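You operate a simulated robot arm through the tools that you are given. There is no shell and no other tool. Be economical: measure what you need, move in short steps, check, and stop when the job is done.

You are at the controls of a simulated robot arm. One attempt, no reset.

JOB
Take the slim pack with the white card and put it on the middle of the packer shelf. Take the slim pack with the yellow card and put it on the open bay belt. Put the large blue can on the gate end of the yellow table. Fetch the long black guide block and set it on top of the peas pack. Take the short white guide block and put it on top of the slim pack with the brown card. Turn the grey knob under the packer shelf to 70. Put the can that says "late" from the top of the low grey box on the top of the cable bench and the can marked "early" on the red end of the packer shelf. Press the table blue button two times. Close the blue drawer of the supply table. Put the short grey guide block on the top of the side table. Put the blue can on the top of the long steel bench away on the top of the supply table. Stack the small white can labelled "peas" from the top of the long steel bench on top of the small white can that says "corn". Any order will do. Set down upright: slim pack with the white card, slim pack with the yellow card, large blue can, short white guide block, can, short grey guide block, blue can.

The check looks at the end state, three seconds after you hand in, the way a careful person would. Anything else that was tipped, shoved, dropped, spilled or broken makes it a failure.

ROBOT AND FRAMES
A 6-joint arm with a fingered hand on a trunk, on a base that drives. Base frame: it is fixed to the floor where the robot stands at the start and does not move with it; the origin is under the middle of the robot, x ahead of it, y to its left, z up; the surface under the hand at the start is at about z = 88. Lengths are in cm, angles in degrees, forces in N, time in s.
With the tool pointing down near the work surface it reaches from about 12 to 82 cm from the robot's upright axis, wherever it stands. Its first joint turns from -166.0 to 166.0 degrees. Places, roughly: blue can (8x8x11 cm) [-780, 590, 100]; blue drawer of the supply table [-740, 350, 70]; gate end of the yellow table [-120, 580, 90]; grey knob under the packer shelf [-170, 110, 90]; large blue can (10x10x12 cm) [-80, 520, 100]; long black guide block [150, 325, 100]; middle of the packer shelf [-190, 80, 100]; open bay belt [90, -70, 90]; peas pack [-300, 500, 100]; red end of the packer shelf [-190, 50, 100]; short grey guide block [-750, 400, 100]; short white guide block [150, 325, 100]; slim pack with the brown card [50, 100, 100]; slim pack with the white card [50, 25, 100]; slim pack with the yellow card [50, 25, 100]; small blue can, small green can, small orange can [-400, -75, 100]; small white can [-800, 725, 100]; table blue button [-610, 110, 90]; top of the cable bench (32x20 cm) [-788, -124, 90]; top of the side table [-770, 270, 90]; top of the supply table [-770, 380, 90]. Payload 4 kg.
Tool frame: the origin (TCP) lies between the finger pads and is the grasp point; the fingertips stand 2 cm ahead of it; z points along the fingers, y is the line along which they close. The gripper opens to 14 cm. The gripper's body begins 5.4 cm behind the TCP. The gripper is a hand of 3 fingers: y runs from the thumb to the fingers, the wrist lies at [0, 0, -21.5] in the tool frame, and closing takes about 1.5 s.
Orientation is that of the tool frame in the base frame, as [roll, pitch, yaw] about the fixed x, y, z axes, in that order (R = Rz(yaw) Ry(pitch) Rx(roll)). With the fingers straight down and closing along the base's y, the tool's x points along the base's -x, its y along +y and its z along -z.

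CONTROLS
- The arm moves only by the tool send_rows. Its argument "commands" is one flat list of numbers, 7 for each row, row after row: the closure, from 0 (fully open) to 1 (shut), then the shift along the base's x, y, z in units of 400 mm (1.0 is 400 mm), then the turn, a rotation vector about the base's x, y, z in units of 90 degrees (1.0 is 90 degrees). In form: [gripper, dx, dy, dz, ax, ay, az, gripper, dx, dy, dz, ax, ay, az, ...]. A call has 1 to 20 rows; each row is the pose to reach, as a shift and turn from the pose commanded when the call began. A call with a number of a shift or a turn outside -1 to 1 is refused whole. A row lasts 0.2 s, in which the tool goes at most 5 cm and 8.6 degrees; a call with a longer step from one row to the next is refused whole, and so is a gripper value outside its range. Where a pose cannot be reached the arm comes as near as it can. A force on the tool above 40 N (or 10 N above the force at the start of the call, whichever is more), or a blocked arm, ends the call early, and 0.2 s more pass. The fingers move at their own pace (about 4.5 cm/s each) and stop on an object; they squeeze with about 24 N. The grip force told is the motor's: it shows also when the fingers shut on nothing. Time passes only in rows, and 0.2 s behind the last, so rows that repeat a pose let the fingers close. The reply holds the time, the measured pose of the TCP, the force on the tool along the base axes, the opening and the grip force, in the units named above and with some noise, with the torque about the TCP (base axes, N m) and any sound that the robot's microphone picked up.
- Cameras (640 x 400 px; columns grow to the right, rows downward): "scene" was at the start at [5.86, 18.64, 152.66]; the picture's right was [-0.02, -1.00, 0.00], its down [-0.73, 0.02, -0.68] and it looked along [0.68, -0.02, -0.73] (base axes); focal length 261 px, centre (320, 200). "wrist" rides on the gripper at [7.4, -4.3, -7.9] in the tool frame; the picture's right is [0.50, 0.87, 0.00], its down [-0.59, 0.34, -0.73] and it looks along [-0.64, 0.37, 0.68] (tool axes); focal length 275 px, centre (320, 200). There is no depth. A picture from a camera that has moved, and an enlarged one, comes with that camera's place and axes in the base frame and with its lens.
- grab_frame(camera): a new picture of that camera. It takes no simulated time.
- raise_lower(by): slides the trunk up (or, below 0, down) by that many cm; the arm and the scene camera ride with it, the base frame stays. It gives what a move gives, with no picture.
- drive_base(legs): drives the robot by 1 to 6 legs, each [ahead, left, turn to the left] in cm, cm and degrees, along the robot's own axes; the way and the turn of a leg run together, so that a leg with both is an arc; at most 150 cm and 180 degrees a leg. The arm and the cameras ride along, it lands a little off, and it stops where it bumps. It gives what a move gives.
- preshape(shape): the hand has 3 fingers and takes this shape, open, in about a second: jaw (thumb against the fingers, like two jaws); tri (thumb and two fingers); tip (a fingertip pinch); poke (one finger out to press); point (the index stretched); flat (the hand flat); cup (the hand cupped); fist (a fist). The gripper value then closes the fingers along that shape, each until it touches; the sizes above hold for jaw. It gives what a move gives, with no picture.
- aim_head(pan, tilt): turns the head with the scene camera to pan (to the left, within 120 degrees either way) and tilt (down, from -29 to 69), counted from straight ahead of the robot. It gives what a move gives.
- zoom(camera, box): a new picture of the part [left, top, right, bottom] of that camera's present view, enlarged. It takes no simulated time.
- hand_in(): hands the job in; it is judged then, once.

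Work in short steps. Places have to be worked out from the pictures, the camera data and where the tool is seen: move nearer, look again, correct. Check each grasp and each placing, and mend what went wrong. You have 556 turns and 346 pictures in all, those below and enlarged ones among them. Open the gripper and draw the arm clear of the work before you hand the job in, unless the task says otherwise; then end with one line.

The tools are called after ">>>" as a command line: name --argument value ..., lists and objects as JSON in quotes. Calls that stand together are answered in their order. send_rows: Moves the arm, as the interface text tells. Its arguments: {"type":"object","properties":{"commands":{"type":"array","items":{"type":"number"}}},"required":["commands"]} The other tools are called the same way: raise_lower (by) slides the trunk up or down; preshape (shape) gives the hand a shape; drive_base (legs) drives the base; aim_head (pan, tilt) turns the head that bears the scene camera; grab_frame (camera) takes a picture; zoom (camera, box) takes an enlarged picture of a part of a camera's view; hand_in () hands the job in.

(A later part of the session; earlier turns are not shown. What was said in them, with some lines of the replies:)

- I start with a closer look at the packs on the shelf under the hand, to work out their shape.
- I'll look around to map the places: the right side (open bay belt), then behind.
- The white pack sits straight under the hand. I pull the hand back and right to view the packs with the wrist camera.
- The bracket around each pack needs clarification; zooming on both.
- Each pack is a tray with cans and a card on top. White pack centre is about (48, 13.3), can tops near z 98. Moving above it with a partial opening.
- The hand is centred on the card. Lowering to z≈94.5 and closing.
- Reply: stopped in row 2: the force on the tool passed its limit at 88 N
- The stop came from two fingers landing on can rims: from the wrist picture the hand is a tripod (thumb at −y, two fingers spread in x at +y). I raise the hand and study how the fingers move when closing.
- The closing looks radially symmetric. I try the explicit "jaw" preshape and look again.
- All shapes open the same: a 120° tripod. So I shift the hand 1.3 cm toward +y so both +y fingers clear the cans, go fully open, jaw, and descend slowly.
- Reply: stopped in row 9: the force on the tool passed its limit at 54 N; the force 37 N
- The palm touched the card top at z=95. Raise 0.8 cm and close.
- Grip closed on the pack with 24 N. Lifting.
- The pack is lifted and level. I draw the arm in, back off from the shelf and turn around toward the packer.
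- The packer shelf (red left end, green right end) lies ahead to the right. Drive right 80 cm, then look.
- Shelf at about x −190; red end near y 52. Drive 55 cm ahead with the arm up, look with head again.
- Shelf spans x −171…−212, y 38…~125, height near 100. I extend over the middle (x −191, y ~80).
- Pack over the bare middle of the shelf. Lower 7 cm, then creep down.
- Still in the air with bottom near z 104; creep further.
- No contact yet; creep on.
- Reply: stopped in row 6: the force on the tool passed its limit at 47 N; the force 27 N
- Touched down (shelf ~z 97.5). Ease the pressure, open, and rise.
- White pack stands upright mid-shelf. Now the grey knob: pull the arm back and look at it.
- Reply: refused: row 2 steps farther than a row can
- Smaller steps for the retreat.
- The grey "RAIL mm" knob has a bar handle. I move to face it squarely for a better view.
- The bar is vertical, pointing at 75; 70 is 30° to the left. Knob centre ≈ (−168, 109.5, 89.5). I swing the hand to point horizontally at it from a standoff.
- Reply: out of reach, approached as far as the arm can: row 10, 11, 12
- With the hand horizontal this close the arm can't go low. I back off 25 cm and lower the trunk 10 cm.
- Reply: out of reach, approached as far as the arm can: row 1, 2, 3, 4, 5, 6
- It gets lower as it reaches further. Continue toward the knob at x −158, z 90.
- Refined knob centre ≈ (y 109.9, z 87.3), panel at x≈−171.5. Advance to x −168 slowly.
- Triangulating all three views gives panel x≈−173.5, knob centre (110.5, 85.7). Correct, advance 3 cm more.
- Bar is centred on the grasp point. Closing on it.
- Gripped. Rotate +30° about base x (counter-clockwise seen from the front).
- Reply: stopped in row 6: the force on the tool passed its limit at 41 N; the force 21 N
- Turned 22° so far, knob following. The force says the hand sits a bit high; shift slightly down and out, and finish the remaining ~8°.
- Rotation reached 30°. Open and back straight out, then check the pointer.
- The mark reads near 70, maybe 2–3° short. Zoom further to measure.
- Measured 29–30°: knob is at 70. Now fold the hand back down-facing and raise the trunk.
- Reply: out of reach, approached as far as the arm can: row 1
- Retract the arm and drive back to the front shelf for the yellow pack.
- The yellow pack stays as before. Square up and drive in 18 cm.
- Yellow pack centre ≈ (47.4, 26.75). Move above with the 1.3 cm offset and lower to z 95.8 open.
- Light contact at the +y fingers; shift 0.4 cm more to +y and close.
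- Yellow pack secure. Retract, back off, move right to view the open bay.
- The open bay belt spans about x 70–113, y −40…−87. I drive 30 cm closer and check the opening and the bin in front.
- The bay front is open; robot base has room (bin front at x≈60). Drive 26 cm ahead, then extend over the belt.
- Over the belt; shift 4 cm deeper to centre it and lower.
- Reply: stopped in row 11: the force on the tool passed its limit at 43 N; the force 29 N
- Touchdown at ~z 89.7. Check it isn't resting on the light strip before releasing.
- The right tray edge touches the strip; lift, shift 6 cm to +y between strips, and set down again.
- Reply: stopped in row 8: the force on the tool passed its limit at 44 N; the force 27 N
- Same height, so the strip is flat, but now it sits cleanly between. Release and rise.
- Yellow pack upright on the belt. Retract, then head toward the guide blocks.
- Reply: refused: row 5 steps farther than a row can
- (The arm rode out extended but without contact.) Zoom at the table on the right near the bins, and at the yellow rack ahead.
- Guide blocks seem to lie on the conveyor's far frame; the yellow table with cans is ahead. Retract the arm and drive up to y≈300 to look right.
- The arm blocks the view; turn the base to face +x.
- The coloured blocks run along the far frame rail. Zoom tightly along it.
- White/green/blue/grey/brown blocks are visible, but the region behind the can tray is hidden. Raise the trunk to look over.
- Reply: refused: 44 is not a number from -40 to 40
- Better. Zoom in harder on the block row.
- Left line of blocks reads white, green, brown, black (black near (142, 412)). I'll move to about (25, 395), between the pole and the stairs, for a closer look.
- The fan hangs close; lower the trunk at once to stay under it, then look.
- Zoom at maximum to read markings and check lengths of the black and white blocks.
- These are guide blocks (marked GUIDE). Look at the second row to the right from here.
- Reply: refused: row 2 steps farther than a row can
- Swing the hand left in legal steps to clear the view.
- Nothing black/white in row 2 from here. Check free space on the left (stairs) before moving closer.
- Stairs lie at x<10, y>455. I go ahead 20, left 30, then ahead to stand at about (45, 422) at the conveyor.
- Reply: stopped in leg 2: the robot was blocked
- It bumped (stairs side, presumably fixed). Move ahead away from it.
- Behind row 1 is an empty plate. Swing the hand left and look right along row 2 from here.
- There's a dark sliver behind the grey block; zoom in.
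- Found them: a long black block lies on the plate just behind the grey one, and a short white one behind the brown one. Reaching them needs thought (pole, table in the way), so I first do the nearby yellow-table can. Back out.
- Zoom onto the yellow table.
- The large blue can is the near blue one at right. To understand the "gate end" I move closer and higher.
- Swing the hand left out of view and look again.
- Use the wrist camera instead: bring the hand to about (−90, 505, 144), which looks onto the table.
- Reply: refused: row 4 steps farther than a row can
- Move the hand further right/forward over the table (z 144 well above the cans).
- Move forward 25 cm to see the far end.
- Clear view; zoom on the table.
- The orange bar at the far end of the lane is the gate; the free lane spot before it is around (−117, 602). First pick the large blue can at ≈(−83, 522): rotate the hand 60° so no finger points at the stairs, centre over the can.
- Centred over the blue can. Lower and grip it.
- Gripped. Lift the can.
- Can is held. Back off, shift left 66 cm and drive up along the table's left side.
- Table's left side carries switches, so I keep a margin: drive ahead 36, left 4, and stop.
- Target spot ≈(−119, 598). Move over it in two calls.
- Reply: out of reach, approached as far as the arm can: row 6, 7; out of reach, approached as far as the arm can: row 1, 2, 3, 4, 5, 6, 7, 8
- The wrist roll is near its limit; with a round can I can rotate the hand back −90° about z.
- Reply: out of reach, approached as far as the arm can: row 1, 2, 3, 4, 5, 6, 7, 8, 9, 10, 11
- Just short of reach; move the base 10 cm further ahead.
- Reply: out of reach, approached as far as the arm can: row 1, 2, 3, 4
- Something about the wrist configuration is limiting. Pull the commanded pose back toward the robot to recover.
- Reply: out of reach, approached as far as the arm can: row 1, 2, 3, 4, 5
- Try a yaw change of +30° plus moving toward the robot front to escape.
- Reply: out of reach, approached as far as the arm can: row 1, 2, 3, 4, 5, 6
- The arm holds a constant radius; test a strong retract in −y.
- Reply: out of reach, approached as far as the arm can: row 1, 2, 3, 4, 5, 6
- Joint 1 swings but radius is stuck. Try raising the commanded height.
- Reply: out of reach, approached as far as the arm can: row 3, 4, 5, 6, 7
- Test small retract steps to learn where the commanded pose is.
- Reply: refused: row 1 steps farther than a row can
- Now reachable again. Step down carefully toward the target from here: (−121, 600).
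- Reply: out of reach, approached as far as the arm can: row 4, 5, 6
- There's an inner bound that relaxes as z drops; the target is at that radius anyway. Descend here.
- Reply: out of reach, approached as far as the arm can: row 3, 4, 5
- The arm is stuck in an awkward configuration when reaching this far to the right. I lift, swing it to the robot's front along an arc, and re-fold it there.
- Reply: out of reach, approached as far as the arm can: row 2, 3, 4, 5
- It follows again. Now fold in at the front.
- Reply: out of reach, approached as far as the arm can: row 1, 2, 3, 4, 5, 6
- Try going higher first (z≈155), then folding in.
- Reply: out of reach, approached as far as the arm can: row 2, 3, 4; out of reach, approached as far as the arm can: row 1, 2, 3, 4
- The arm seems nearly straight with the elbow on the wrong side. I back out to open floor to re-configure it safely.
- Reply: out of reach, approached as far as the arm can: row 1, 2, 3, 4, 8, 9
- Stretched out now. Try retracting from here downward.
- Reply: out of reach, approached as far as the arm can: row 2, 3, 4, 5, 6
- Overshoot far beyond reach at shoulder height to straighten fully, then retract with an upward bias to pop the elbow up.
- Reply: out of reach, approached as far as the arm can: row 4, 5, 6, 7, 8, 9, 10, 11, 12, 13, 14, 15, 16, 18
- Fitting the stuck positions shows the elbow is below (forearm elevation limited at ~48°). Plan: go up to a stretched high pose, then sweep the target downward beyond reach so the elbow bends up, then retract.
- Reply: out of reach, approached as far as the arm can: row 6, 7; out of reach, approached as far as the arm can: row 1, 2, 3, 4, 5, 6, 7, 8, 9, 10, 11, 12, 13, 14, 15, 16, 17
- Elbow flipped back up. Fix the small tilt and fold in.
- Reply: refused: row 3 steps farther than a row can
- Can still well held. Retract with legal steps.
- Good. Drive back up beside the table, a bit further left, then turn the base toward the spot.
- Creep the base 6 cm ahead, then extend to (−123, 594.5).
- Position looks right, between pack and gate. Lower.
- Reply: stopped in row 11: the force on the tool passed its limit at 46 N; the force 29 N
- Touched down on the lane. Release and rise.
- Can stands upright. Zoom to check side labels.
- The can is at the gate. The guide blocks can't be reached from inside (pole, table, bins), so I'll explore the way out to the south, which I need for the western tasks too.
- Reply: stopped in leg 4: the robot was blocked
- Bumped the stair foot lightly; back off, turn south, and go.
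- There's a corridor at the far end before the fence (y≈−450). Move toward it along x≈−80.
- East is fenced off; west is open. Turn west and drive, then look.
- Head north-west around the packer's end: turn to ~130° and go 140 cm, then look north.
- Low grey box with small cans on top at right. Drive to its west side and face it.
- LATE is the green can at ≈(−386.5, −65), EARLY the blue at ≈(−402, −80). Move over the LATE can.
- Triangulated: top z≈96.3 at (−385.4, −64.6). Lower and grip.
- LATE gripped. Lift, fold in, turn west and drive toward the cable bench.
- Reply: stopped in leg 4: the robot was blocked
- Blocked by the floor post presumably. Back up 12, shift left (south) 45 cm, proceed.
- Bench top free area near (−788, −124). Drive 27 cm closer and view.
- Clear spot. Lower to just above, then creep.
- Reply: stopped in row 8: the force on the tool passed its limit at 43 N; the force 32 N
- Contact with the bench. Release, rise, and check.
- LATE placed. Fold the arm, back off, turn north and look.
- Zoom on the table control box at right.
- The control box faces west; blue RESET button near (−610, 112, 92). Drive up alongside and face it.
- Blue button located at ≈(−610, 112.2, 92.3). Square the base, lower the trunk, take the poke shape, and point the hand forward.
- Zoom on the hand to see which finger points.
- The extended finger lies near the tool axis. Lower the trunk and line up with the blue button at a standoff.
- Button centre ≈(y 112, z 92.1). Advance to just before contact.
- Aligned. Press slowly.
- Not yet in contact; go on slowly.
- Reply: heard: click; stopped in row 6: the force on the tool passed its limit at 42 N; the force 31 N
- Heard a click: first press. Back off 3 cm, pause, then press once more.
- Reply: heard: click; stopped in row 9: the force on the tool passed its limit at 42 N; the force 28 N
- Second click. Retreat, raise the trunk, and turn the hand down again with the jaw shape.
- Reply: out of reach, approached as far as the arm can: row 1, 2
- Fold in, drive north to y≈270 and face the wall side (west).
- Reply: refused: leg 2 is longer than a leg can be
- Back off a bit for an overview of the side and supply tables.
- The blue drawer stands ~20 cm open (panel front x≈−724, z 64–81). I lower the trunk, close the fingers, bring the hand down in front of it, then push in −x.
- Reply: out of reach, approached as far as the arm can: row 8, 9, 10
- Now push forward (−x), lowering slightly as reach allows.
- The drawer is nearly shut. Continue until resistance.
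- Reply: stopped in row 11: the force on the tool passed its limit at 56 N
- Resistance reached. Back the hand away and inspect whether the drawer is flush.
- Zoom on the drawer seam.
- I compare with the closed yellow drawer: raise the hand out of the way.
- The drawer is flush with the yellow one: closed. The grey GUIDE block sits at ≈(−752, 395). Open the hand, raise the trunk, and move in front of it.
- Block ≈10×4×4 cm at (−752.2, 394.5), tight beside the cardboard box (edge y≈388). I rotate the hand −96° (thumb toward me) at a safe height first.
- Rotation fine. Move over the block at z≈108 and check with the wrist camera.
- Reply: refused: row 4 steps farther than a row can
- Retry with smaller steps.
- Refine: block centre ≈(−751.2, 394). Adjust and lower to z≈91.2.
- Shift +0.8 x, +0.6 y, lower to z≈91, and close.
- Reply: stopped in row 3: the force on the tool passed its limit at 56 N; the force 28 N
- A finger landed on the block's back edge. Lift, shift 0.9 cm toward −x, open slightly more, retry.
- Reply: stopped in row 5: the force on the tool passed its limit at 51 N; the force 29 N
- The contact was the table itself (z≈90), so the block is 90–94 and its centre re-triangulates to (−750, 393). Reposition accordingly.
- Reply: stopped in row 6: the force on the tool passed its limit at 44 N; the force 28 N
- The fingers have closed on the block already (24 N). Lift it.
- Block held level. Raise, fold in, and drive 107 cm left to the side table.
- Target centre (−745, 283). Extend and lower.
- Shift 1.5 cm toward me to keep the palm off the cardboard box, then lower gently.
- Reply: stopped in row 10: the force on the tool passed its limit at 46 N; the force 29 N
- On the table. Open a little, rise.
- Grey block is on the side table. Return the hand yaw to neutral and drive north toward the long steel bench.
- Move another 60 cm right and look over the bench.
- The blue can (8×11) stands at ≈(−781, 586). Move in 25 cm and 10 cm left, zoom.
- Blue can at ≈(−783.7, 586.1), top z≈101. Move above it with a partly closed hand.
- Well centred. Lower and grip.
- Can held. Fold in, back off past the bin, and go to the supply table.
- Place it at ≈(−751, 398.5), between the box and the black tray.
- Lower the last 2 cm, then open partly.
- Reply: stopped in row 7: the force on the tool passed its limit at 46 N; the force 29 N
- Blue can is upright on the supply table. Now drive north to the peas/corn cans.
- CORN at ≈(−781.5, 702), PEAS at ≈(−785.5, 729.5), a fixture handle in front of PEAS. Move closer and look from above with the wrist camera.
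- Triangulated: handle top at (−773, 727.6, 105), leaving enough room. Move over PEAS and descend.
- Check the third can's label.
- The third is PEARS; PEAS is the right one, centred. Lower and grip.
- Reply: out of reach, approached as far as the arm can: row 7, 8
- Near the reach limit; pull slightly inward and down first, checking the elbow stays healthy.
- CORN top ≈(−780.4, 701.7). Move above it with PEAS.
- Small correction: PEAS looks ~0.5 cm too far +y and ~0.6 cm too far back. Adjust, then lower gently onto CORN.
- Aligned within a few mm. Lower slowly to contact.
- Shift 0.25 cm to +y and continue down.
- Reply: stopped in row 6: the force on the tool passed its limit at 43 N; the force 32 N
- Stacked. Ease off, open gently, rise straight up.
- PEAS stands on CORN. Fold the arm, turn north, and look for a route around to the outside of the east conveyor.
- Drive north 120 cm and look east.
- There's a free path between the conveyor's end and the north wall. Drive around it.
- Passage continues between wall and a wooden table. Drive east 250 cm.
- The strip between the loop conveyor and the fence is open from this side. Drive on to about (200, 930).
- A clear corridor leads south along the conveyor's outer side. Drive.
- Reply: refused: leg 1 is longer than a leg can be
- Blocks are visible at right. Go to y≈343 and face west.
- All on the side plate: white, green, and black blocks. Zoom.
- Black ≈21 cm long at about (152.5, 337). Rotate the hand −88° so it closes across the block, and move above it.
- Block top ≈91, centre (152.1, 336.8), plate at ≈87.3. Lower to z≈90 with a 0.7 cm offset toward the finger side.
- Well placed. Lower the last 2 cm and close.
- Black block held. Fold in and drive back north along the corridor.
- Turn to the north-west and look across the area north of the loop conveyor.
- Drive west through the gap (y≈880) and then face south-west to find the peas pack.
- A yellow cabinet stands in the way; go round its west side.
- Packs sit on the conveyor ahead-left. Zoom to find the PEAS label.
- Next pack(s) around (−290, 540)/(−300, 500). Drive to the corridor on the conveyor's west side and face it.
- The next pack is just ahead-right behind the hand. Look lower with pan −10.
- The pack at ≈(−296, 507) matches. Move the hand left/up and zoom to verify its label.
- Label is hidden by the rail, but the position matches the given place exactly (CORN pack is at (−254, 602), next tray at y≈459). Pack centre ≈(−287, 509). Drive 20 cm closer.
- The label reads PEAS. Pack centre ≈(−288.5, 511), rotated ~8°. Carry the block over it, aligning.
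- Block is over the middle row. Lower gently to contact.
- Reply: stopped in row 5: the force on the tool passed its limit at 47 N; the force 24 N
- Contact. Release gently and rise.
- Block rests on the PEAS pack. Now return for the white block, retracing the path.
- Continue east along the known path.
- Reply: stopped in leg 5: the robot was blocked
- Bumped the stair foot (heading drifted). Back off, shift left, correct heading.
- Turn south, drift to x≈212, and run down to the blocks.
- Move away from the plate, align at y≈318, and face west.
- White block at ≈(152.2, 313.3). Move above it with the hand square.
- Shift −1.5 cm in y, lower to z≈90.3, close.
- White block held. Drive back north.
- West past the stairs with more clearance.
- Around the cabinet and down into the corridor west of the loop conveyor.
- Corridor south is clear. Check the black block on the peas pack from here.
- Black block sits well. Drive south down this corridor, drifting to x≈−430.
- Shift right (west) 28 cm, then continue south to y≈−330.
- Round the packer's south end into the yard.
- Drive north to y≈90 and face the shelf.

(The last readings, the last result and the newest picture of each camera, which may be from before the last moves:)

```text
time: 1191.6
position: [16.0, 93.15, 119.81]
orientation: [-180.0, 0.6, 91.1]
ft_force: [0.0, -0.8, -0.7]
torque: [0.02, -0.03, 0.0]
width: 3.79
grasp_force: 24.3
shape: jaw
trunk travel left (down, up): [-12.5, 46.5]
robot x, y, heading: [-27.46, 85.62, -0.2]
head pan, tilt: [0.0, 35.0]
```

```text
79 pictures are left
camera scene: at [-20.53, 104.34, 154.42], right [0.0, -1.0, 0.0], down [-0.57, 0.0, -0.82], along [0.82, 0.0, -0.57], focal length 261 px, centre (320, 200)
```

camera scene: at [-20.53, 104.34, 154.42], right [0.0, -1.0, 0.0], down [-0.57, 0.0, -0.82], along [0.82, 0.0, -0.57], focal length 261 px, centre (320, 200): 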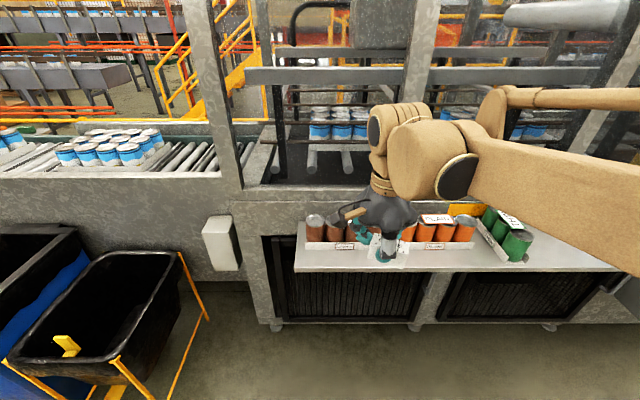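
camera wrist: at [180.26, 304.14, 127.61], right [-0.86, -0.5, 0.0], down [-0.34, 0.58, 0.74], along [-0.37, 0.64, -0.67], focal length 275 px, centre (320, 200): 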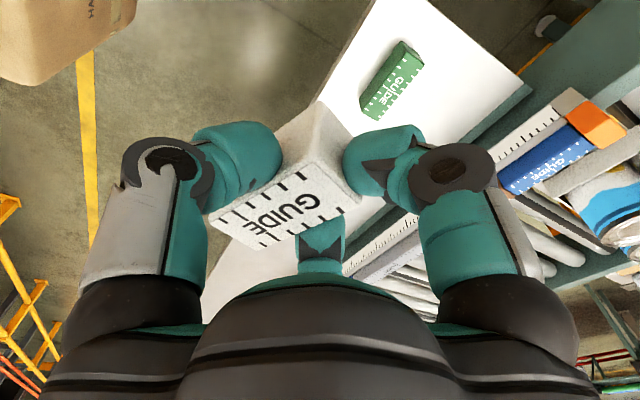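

Move the hand right to see the brown pack, and drive 20 cm closer.

>>> drive_base --legs '[[20, 0, 0]]'

>>> send_rows --commands '[1, 0, -0.1, 0.04, 0, 0, 0, 1, 0, -0.2, 0.08, 0, 0, 0, 1, 0, -0.3, 0.12, 0, 0, 0, 1, 0, -0.4, 0.14, 0, 0, 0, 1, 0, -0.5, 0.14, 0, 0, 0, 1, 0, -0.6, 0.14, 0, 0, 0]'

>>> aim_head --pan 0 --tilt 45

>>> zoom --camera "scene" --box '[240, 130, 480, 280]'

```text
time: 1193.2
position: [36.39, 92.84, 119.7]
orientation: [-180.0, 0.6, 90.9]
ft_force: [0.7, 0.2, -0.7]
torque: [0.06, 0.02, 0.01]
width: 3.81
grasp_force: 24.5
shape: jaw
trunk travel left (down, up): [-12.5, 46.5]
robot x, y, heading: [-6.69, 85.24, -0.2]
head pan, tilt: [0.0, 35.0]
```

```text
time: 1194.6
position: [36.17, 68.67, 125.32]
orientation: [179.9, 0.5, 90.8]
ft_force: [1.0, 0.0, -0.5]
torque: [0.04, -0.02, -0.01]
width: 3.77
grasp_force: 24.1
shape: jaw
trunk travel left (down, up): [-12.5, 46.5]
robot x, y, heading: [-7.08, 85.57, -0.1]
head pan, tilt: [0.0, 35.0]
```

```text
time: 1195.3
position: [36.07, 68.87, 125.32]
orientation: [179.9, 0.6, 90.7]
ft_force: [-1.3, -0.4, 0.0]
torque: [0.01, 0.0, -0.04]
width: 3.76
grasp_force: 24.4
shape: jaw
trunk travel left (down, up): [-12.5, 46.5]
robot x, y, heading: [-6.79, 85.45, -0.2]
head pan, tilt: [0.0, 45.0]
```

```text
2.67 times, centred on (360, 205) of scene
camera zoom: at [-0.83, 104.22, 152.94], right [-0.01, -1.0, 0.0], down [-0.71, 0.0, -0.71], along [0.71, 0.0, -0.71], focal length 697 px, centre (213, 187)
```

zoom: 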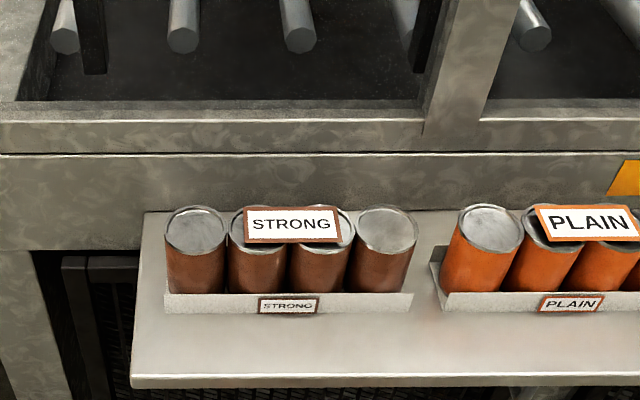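

The brown pack lies along y with its card centred at ≈(46.7, 96.2). Bring the white block over the card, turning it 22° to align.

>>> send_rows --commands '[1, 0.03, 0.1, 0, 0, 0, 0.04, 1, 0.07, 0.2, 0, 0, 0, 0.08, 1, 0.11, 0.3, 0, 0, 0, 0.12, 1, 0.15, 0.4, 0, 0, 0, 0.16, 1, 0.19, 0.5, -0.02, 0, 0, 0.2, 1, 0.23, 0.6, -0.06, 0, 0, 0.244, 1, 0.265, 0.6825, -0.12, 0, 0, 0.244, 1, 0.265, 0.6825, -0.22, 0, 0, 0.244, 1, 0.265, 0.6825, -0.32, 0, 0, 0.244, 1, 0.265, 0.6825, -0.4, 0, 0, 0.244]'

>>> zoom --camera "scene" --box '[240, 130, 480, 280]'

>>> grab_frame --camera "wrist"

```text
time: 1197.5
position: [46.81, 96.33, 109.65]
orientation: [-180.0, 0.5, 112.7]
ft_force: [0.3, 0.0, -0.8]
torque: [0.01, -0.03, 0.03]
width: 3.77
grasp_force: 23.4
shape: jaw
trunk travel left (down, up): [-12.5, 46.5]
robot x, y, heading: [-7.15, 85.27, -0.2]
head pan, tilt: [0.0, 45.0]
```

```text
2.67 times, centred on (360, 205) of scene
camera zoom: at [-0.8, 104.25, 152.93], right [-0.01, -1.0, 0.0], down [-0.71, 0.0, -0.71], along [0.71, 0.0, -0.71], focal length 697 px, centre (213, 187)
```

zoom: 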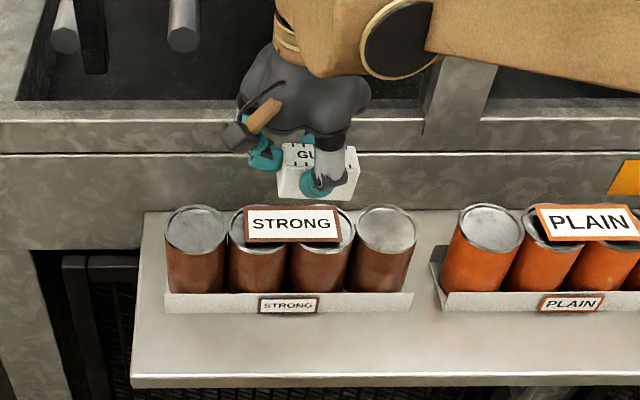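

```text
76 pictures are left
camera wrist: at [39.85, 101.51, 117.41], right [0.6, 0.8, 0.0], down [0.54, -0.4, 0.74], along [0.59, -0.45, -0.67], focal length 275 px, centre (320, 200)
```

wrist: 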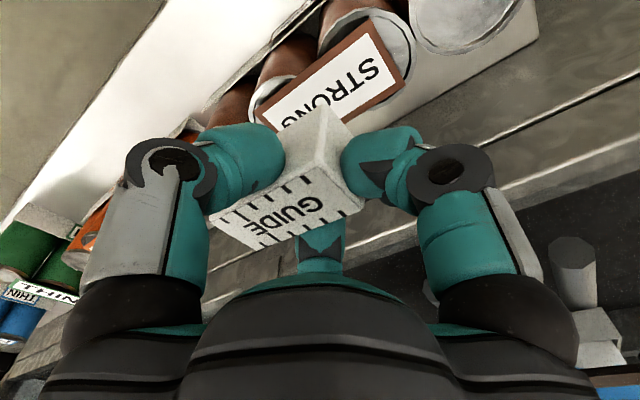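

Block sits ~1.2 cm off the card centre; correct, then lower gently.

>>> send_rows --commands '[1, 0.02, 0.032, 0, 0, 0, 0, 1, 0.02, 0.032, -0.04, 0, 0, 0, 1, 0.02, 0.032, -0.08, 0, 0, 0, 1, 0.02, 0.032, -0.1, 0, 0, 0, 1, 0.02, 0.032, -0.11, 0, 0, 0, 1, 0.02, 0.032, -0.12, 0, 0, 0, 1, 0.02, 0.032, -0.13, 0, 0, 0, 1, 0.02, 0.032, -0.14, 0, 0, 0, 1, 0.02, 0.032, -0.15, 0, 0, 0, 1, 0.02, 0.032, -0.16, 0, 0, 0, 1, 0.02, 0.032, -0.17, 0, 0, 0, 1, 0.02, 0.032, -0.18, 0, 0, 0, 1, 0.02, 0.032, -0.19, 0, 0, 0]'

>>> zoom --camera "scene" --box '[260, 140, 420, 250]'

```text
time: 1200.3
position: [47.49, 97.53, 102.25]
orientation: [179.7, 0.5, 113.0]
ft_force: [1.8, 2.6, 30.0]
torque: [-0.27, 0.03, 0.15]
width: 3.99
grasp_force: 23.6
shape: jaw
trunk travel left (down, up): [-12.5, 46.5]
robot x, y, heading: [-6.87, 85.25, -0.2]
head pan, tilt: [0.0, 45.0]
stopped in row 13: the force on the tool passed its limit at 45 N (the readings are from after the stop); the commanded pose is now the measured one
```

```text
3.64 times, centred on (340, 195) of scene
camera zoom: at [-1.07, 104.24, 152.96], right [-0.01, -1.0, 0.0], down [-0.71, 0.0, -0.71], along [0.71, 0.0, -0.71], focal length 950 px, centre (247, 218)
```

zoom: 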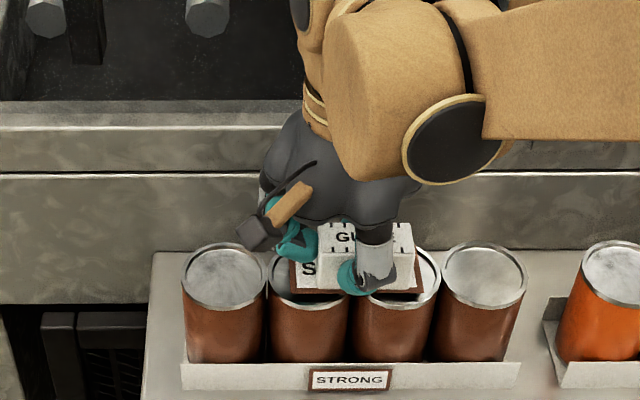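

Contact on the card. Release gently and rise.

>>> send_rows --commands '[0.68, 0, 0, 0.003, 0, 0, 0, 0.62, 0, 0, 0.003, 0, 0, 0, 0.55, 0, 0, 0.003, 0, 0, 0, 0.5, 0, 0, 0.003, 0, 0, 0, 0.5, 0, 0, 0.003, 0, 0, 0, 0.5, 0, 0, 0.02, 0, 0, 0, 0.5, 0, 0, 0.05, 0, 0, 0, 0.5, 0, 0, 0.12, 0, 0, 0, 0.5, 0, 0, 0.22, 0, 0, 0, 0.5, -0.04, 0, 0.32, 0, 0, 0, 0.5, -0.12, 0, 0.4, 0, 0, 0, 0.3, -0.22, 0, 0.44, 0, 0, 0]'

>>> zoom --camera "scene" --box '[260, 140, 420, 250]'

```text
time: 1202.9
position: [38.79, 97.3, 119.55]
orientation: [179.8, 0.6, 112.8]
ft_force: [-1.1, 0.9, 0.7]
torque: [0.0, -0.04, 0.0]
width: 9.72
grasp_force: 0.0
shape: jaw
trunk travel left (down, up): [-12.5, 46.5]
robot x, y, heading: [-6.83, 85.19, -0.3]
head pan, tilt: [0.0, 45.0]
```

```text
3.64 times, centred on (340, 195) of scene
camera zoom: at [-0.97, 104.23, 152.94], right [-0.01, -1.0, 0.0], down [-0.71, 0.0, -0.71], along [0.71, 0.0, -0.71], focal length 950 px, centre (247, 218)
```

zoom: 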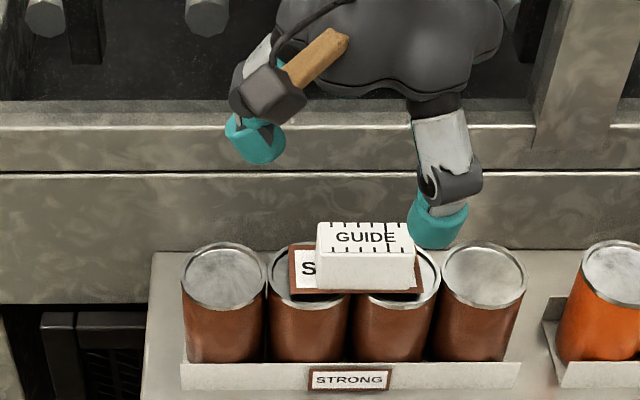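

White block stands on the brown pack's card. Now the EARLY can: fold in, re-neutral the yaw, and drive out of the yard.

>>> send_rows --commands '[0, -0.03, -0.02, 0.02, 0, 0, 0.09, 0, -0.06, -0.04, 0.02, 0, 0, 0.18, 0, -0.09, -0.06, 0.02, 0, 0, 0.27, 0, -0.1, -0.08, 0.02, 0, 0, 0.36, 0, -0.1, -0.1, 0.02, 0, 0, 0.45, 0, -0.1, -0.1, 0.02, 0, 0, 0.54, 0, -0.1, -0.1, 0.02, 0, 0, 0.63, 0, -0.1, -0.1, 0.02, 0, 0, 0.72]'

>>> drive_base --legs '[[-70, 0, 0], [0, 0, -90], [145, 0, 0], [145, 0, 0], [145, 0, 0], [55, 0, 0]]'

```text
time: 1204.7
position: [34.79, 93.47, 120.44]
orientation: [179.8, 0.5, 177.8]
ft_force: [-1.1, 0.2, 0.3]
torque: [0.0, 0.02, -0.01]
width: 13.99
grasp_force: 0.1
shape: jaw
trunk travel left (down, up): [-12.5, 46.5]
robot x, y, heading: [-6.42, 85.78, -0.2]
head pan, tilt: [0.0, 45.0]
```

```text
time: 1235.8
position: [-55.42, -454.92, 120.44]
orientation: [180.0, 0.5, 87.7]
ft_force: [-1.2, -0.5, -0.3]
torque: [-0.02, -0.01, 0.01]
width: 13.99
grasp_force: 0.1
shape: jaw
trunk travel left (down, up): [-12.5, 46.5]
robot x, y, heading: [-63.87, -412.8, -90.3]
head pan, tilt: [0.0, 45.0]
```

West around the packer's end.

>>> drive_base --legs '[[0, 0, -86.5], [140, 0, 0], [142, 0, 0], [0, 0, -49], [135, 0, 0], [0, 0, -44]]'

```text
time: 1263.9
position: [-445.21, -273.32, 120.54]
orientation: [179.9, 0.5, -93.7]
ft_force: [0.2, -0.5, 0.2]
torque: [-0.04, 0.03, -0.01]
width: 14.03
grasp_force: 0.0
shape: jaw
trunk travel left (down, up): [-12.5, 46.5]
robot x, y, heading: [-438.3, -315.26, 88.4]
head pan, tilt: [0.0, 45.0]
```

Up to the low grey box and face it.

>>> drive_base --legs '[[0, 16, 1.5], [135, 0, 0], [98, 0, 0], [0, 0, -90]]'

>>> aim_head --pan 0 --tilt 40

>>> grab_frame --camera "scene"

```text
time: 1280.2
position: [-414.09, -72.56, 120.51]
orientation: [179.9, 0.5, 178.9]
ft_force: [-0.3, 0.0, 0.0]
torque: [-0.01, 0.0, 0.01]
width: 13.99
grasp_force: 0.0
shape: jaw
trunk travel left (down, up): [-12.5, 46.5]
robot x, y, heading: [-455.65, -81.58, 1.1]
head pan, tilt: [0.0, 45.0]
```

```text
time: 1280.8
position: [-414.06, -72.52, 120.53]
orientation: [179.9, 0.5, 179.0]
ft_force: [-0.2, 0.6, 1.0]
torque: [0.02, 0.0, 0.02]
width: 14.0
grasp_force: 0.0
shape: jaw
trunk travel left (down, up): [-12.5, 46.5]
robot x, y, heading: [-456.03, -81.77, 1.0]
head pan, tilt: [0.0, 40.0]
```

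```text
73 pictures are left
camera scene: at [-449.58, -62.62, 153.65], right [0.02, -1.0, 0.0], down [-0.64, -0.01, -0.77], along [0.77, 0.01, -0.64], focal length 261 px, centre (320, 200)
```

scene: 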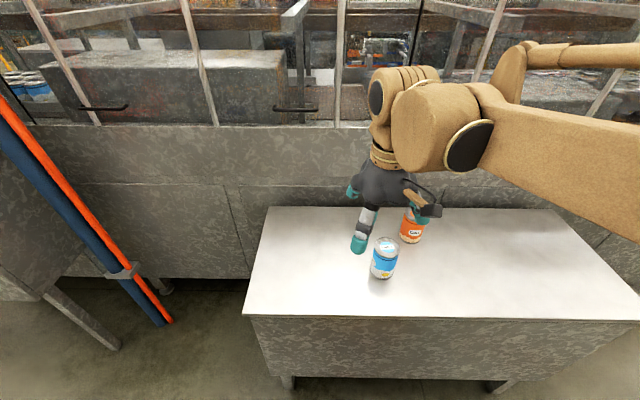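

EARLY at ≈(−401, −81). Move above and check.

>>> send_rows --commands '[0.2, 0.1, -0.065, 0, 0, 0, 0, 0.2, 0.2, -0.13, 0, 0, 0, 0, 0.2, 0.325, -0.13, 0, 0, 0, 0, 0.2, 0.325, -0.2125, 0, 0, 0, 0, 0.2, 0.325, -0.2125, -0.1, 0, 0, 0, 0.2, 0.325, -0.2125, -0.2, 0, 0, 0]'

>>> grab_frame --camera "wrist"

```text
time: 1282.2
position: [-401.39, -80.92, 112.45]
orientation: [179.9, 0.5, 179.0]
ft_force: [-0.3, -0.6, -0.1]
torque: [0.01, 0.02, 0.02]
width: 11.26
grasp_force: 0.1
shape: jaw
trunk travel left (down, up): [-12.5, 46.5]
robot x, y, heading: [-455.21, -81.75, 0.9]
head pan, tilt: [0.0, 40.0]
```

```text
72 pictures are left
camera wrist: at [-408.87, -85.1, 120.27], right [-0.48, 0.87, 0.0], down [0.59, 0.33, 0.74], along [0.65, 0.36, -0.67], focal length 275 px, centre (320, 200)
```

wrist: 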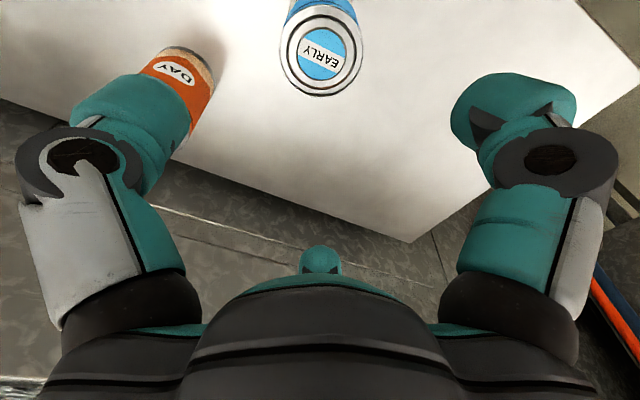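

Centred. Lower, grip, lift.

>>> send_rows --commands '[0.2, 0, 0, -0.1, 0, 0, 0, 0.2, 0, 0, -0.2, 0, 0, 0, 0.2, 0, 0, -0.3, 0, 0, 0, 0.2, 0, 0, -0.38, 0, 0, 0, 0.2, 0, 0, -0.44, 0, 0, 0, 0.2, 0, 0, -0.495, 0, 0, 0, 0.6, 0, 0, -0.495, 0, 0, 0, 1, 0, 0, -0.495, 0, 0, 0, 1, 0, 0, -0.495, 0, 0, 0, 1, 0, 0, -0.495, 0, 0, 0, 1, 0, 0, -0.495, 0, 0, 0, 1, 0, 0, -0.495, 0, 0, 0]'

>>> send_rows --commands '[1, 0, 0, 0.04, 0, 0, 0, 1, 0, 0, 0.12, 0, 0, 0, 1, 0, 0, 0.22, 0, 0, 0, 1, 0, 0, 0.34, 0, 0, 0, 1, 0, 0, 0.46, 0, 0, 0, 1, 0, 0, 0.58, 0, 0, 0, 1, -0.1, 0.02, 0.65, 0, 0, 0, 1, -0.2, 0.04, 0.7, 0, 0, 0, 1, -0.3, 0.06, 0.7, 0, 0, 0]'

>>> grab_frame --camera "wrist"

```text
time: 1284.8
position: [-401.11, -81.01, 92.62]
orientation: [179.9, 0.4, 179.0]
ft_force: [-0.5, 0.1, 0.4]
torque: [-0.02, -0.03, -0.01]
width: 6.3
grasp_force: 24.0
shape: jaw
trunk travel left (down, up): [-12.5, 46.5]
robot x, y, heading: [-455.73, -81.5, 1.2]
head pan, tilt: [0.0, 40.0]
```

```text
time: 1286.8
position: [-412.98, -78.36, 120.68]
orientation: [179.9, 0.6, 179.0]
ft_force: [-0.3, 0.0, -1.6]
torque: [0.01, -0.03, -0.01]
width: 6.3
grasp_force: 24.7
shape: jaw
trunk travel left (down, up): [-12.5, 46.5]
robot x, y, heading: [-455.4, -81.67, 1.1]
head pan, tilt: [0.0, 40.0]
```

```text
71 pictures are left
camera wrist: at [-420.49, -82.74, 128.55], right [-0.48, 0.87, 0.0], down [0.59, 0.33, 0.74], along [0.65, 0.36, -0.67], focal length 275 px, centre (320, 200)
```

wrist: 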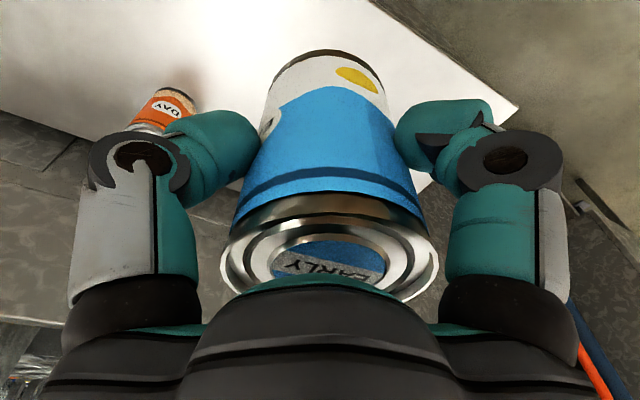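

Held. Drive back into the yard toward the packer shelf.

>>> drive_base --legs '[[0, 0, -91], [140, 0, 0], [106, 0, 0], [0, 0, 45], [138, 0, 0], [0, 0, 49]]'

```text
time: 1313.3
position: [-314.61, -409.43, 120.77]
orientation: [179.9, 0.4, -174.5]
ft_force: [0.4, 0.7, -1.5]
torque: [-0.01, 0.01, -0.04]
width: 6.25
grasp_force: 24.5
shape: jaw
trunk travel left (down, up): [-12.5, 46.5]
robot x, y, heading: [-356.69, -416.95, 7.7]
head pan, tilt: [0.0, 40.0]
```

Continue east, then north.

>>> drive_base --legs '[[0, 0, -6], [140, 0, 0], [126, 0, 0], [0, 0, 88], [145, 0, 0], [145, 0, 0]]'

```text
time: 1343.8
position: [-90.37, -84.77, 120.56]
orientation: [179.9, 0.6, -92.2]
ft_force: [0.6, 0.6, -1.6]
torque: [-0.02, -0.04, 0.01]
width: 6.2
grasp_force: 24.0
shape: jaw
trunk travel left (down, up): [-12.5, 46.5]
robot x, y, heading: [-88.23, -127.81, 89.7]
head pan, tilt: [0.0, 40.0]
```

Up to y≈55 and face the packer shelf.

>>> drive_base --legs '[[100, 0, 0], [82, 0, 0], [0, 0, 90], [28, 0, 0]]'

>>> aim_head --pan 0 --tilt 40

>>> grab_frame --camera "scene"

```text
time: 1358.2
position: [-159.07, 53.66, 120.73]
orientation: [179.9, 0.5, -4.7]
ft_force: [-0.1, -0.1, -2.2]
torque: [-0.01, -0.05, 0.02]
width: 6.22
grasp_force: 23.9
shape: jaw
trunk travel left (down, up): [-12.5, 46.5]
robot x, y, heading: [-115.84, 53.58, 177.1]
head pan, tilt: [0.0, 40.0]
```

```text
time: 1358.8
position: [-159.06, 53.8, 120.65]
orientation: [179.9, 0.5, -4.9]
ft_force: [0.6, -0.2, -2.3]
torque: [-0.02, -0.02, 0.01]
width: 6.19
grasp_force: 24.0
shape: jaw
trunk travel left (down, up): [-12.5, 46.5]
robot x, y, heading: [-116.19, 54.17, 177.4]
head pan, tilt: [0.0, 40.0]
```

```text
70 pictures are left
camera scene: at [-123.59, 35.04, 153.66], right [0.05, 1.0, 0.0], down [0.64, -0.03, -0.77], along [-0.77, 0.04, -0.64], focal length 261 px, centre (320, 200)
```

scene: 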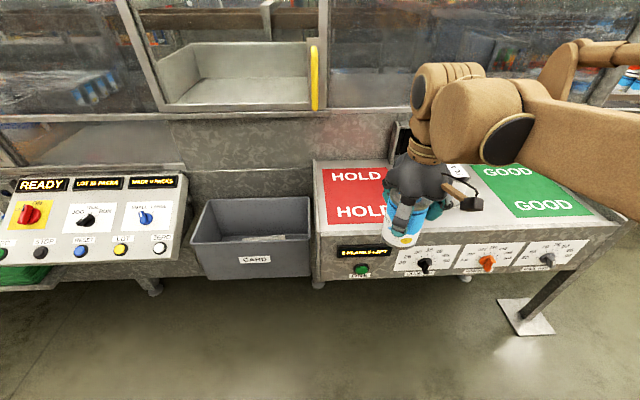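

Move 8 cm closer, then extend over the red end (−191, 50).

>>> drive_base --legs '[[8, 0, 2.5]]'

>>> send_rows --commands '[1, -0.1, -0.015, 0, 0, 0, 0, 1, -0.2, -0.03, 0, 0, 0, 0, 1, -0.3, -0.05, 0, 0, 0, 0, 1, -0.4, -0.07, 0, 0, 0, 0, 1, -0.5, -0.08, 0, 0, 0, 0, 1, -0.58, -0.08, 0, 0, 0, 0, 1, -0.58, -0.08, -0.1, 0, 0, 0, 1, -0.58, -0.08, -0.2, 0, 0, 0, 1, -0.58, -0.08, -0.3, 0, 0, 0]'

>>> grab_frame --camera "scene"

```text
time: 1359.9
position: [-167.12, 51.96, 120.58]
orientation: [179.9, 0.5, -2.2]
ft_force: [-0.4, -0.7, -1.8]
torque: [0.01, -0.03, 0.0]
width: 6.2
grasp_force: 24.3
shape: jaw
trunk travel left (down, up): [-12.5, 46.5]
robot x, y, heading: [-124.27, 53.74, 179.8]
head pan, tilt: [0.0, 40.0]
```

```text
time: 1361.9
position: [-190.19, 48.95, 108.92]
orientation: [179.9, 0.5, -2.3]
ft_force: [0.0, -0.4, -1.9]
torque: [0.04, -0.01, -0.02]
width: 6.18
grasp_force: 24.1
shape: jaw
trunk travel left (down, up): [-12.5, 46.5]
robot x, y, heading: [-124.29, 54.17, 179.8]
head pan, tilt: [0.0, 40.0]
```

```text
69 pictures are left
camera scene: at [-130.87, 34.93, 153.65], right [0.0, 1.0, 0.0], down [0.64, 0.0, -0.77], along [-0.77, 0.0, -0.64], focal length 261 px, centre (320, 200)
```

scene: 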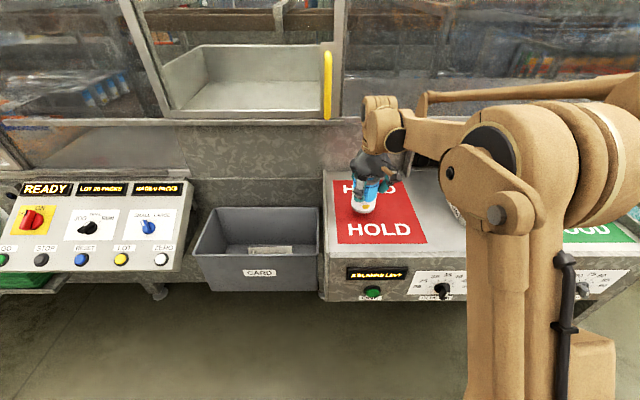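

Over the red end. Lower slowly to contact.

>>> send_rows --commands '[1, 0, 0.02, -0.03, 0, 0, 0, 1, 0, 0.02, -0.06, 0, 0, 0, 1, 0, 0.02, -0.08, 0, 0, 0, 1, 0, 0.02, -0.09, 0, 0, 0, 1, 0, 0.02, -0.1, 0, 0, 0, 1, 0, 0.02, -0.11, 0, 0, 0, 1, 0, 0.02, -0.12, 0, 0, 0, 1, 0, 0.02, -0.13, 0, 0, 0, 1, 0, 0.02, -0.14, 0, 0, 0, 1, 0, 0.02, -0.15, 0, 0, 0, 1, 0, 0.02, -0.16, 0, 0, 0, 1, 0, 0.02, -0.17, 0, 0, 0]'

>>> send_rows --commands '[0.5, 0, 0, 0.006, 0, 0, 0, 0.3, 0, 0, 0.006, 0, 0, 0, 0.2, 0, 0, 0.006, 0, 0, 0, 0.2, 0, 0, 0.006, 0, 0, 0, 0.2, 0, 0, 0.006, 0, 0, 0, 0.2, 0, 0, 0.03, 0, 0, 0, 0.2, 0, 0, 0.1, 0, 0, 0, 0.2, 0, 0, 0.2, 0, 0, 0, 0.2, 0, 0, 0.3, 0, 0, 0, 0.2, 0, 0, 0.4, 0, 0, 0, 0, 0.1, 0, 0.42, 0, 0, 0, 0, 0.2, 0, 0.42, 0, 0, 0, 0, 0.3, 0, 0.42, 0, 0, 0, 0, 0.4, 0, 0.42, 0, 0, 0, 0, 0.5, 0, 0.42, 0, 0, 0]'

>>> grab_frame --camera "scene"

```text
time: 1363.1
position: [-190.06, 49.81, 105.15]
orientation: [179.9, 0.8, -2.4]
ft_force: [-5.4, 1.2, 30.0]
torque: [0.05, 0.15, 0.05]
width: 6.43
grasp_force: 23.5
shape: jaw
trunk travel left (down, up): [-12.5, 46.5]
robot x, y, heading: [-124.06, 54.23, 179.7]
head pan, tilt: [0.0, 40.0]
stopped in row 6: the force on the tool passed its limit at 46 N (the readings are from after the stop); the commanded pose is now the measured one
```

```text
time: 1366.3
position: [-169.82, 49.64, 121.76]
orientation: [179.9, 0.7, -2.2]
ft_force: [0.3, 0.1, 0.0]
torque: [-0.02, 0.01, 0.02]
width: 14.01
grasp_force: 0.2
shape: jaw
trunk travel left (down, up): [-12.5, 46.5]
robot x, y, heading: [-123.65, 54.15, 179.9]
head pan, tilt: [0.0, 40.0]
```

```text
68 pictures are left
camera scene: at [-130.68, 34.96, 153.66], right [0.0, 1.0, 0.0], down [0.64, 0.0, -0.77], along [-0.77, 0.0, -0.64], focal length 261 px, centre (320, 200)
```

scene: 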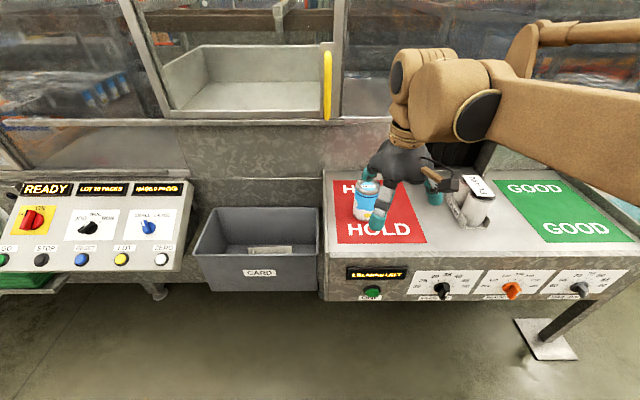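

EARLY stands on the red end. Back away and take a last check of shelf and knob.

>>> drive_base --legs '[[-45, 0, 0]]'

>>> aim_head --pan -15 --tilt 30

>>> grab_frame --camera "scene"

>>> zoom --camera "scene" --box '[230, 150, 430, 275]'

```text
time: 1369.1
position: [-123.96, 48.89, 121.82]
orientation: [179.9, 0.7, -1.7]
ft_force: [0.6, 0.9, 0.0]
torque: [0.03, 0.02, -0.03]
width: 14.0
grasp_force: 0.0
shape: jaw
trunk travel left (down, up): [-12.5, 46.5]
robot x, y, heading: [-77.73, 54.16, -179.5]
head pan, tilt: [0.0, 40.0]
```

```text
time: 1369.8
position: [-124.17, 49.11, 121.77]
orientation: [179.9, 0.6, -1.6]
ft_force: [-0.5, 0.4, 0.0]
torque: [-0.01, 0.02, 0.0]
width: 13.98
grasp_force: 0.1
shape: jaw
trunk travel left (down, up): [-12.5, 46.5]
robot x, y, heading: [-78.08, 54.23, -179.7]
head pan, tilt: [-15.0, 30.0]
```

```text
67 pictures are left
camera scene: at [-84.96, 37.24, 155.19], right [0.25, 0.97, 0.0], down [0.48, -0.13, -0.87], along [-0.84, 0.22, -0.5], focal length 261 px, centre (320, 200)
```

scene: 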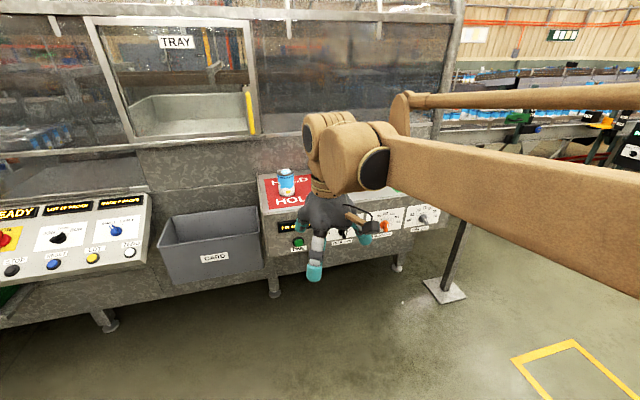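

```text
3.20 times, centred on (330, 212) of scene
camera zoom: at [-84.96, 37.24, 155.19], right [0.25, 0.97, 0.0], down [0.48, -0.13, -0.87], along [-0.84, 0.22, -0.5], focal length 836 px, centre (288, 160)
```

zoom: 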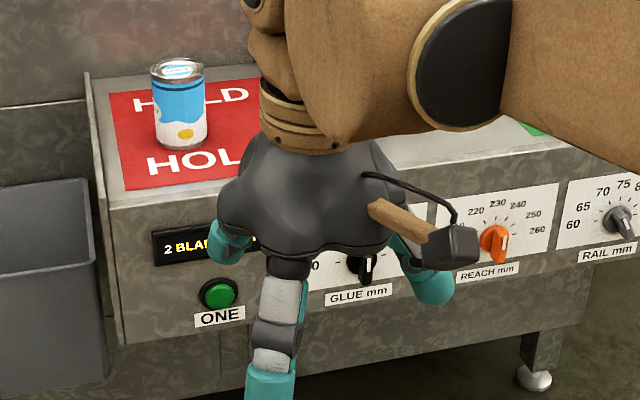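

All tasks are checked, the gripper is open and the arm is clear. Handing in.

>>> hand_in

```text
The job is handed in.
```

All twelve jobs are done and checked by camera, and the job is handed in; on the way the base lightly bumped the yellow stairs three times and probably a floor post once, and nothing looked moved afterwards.
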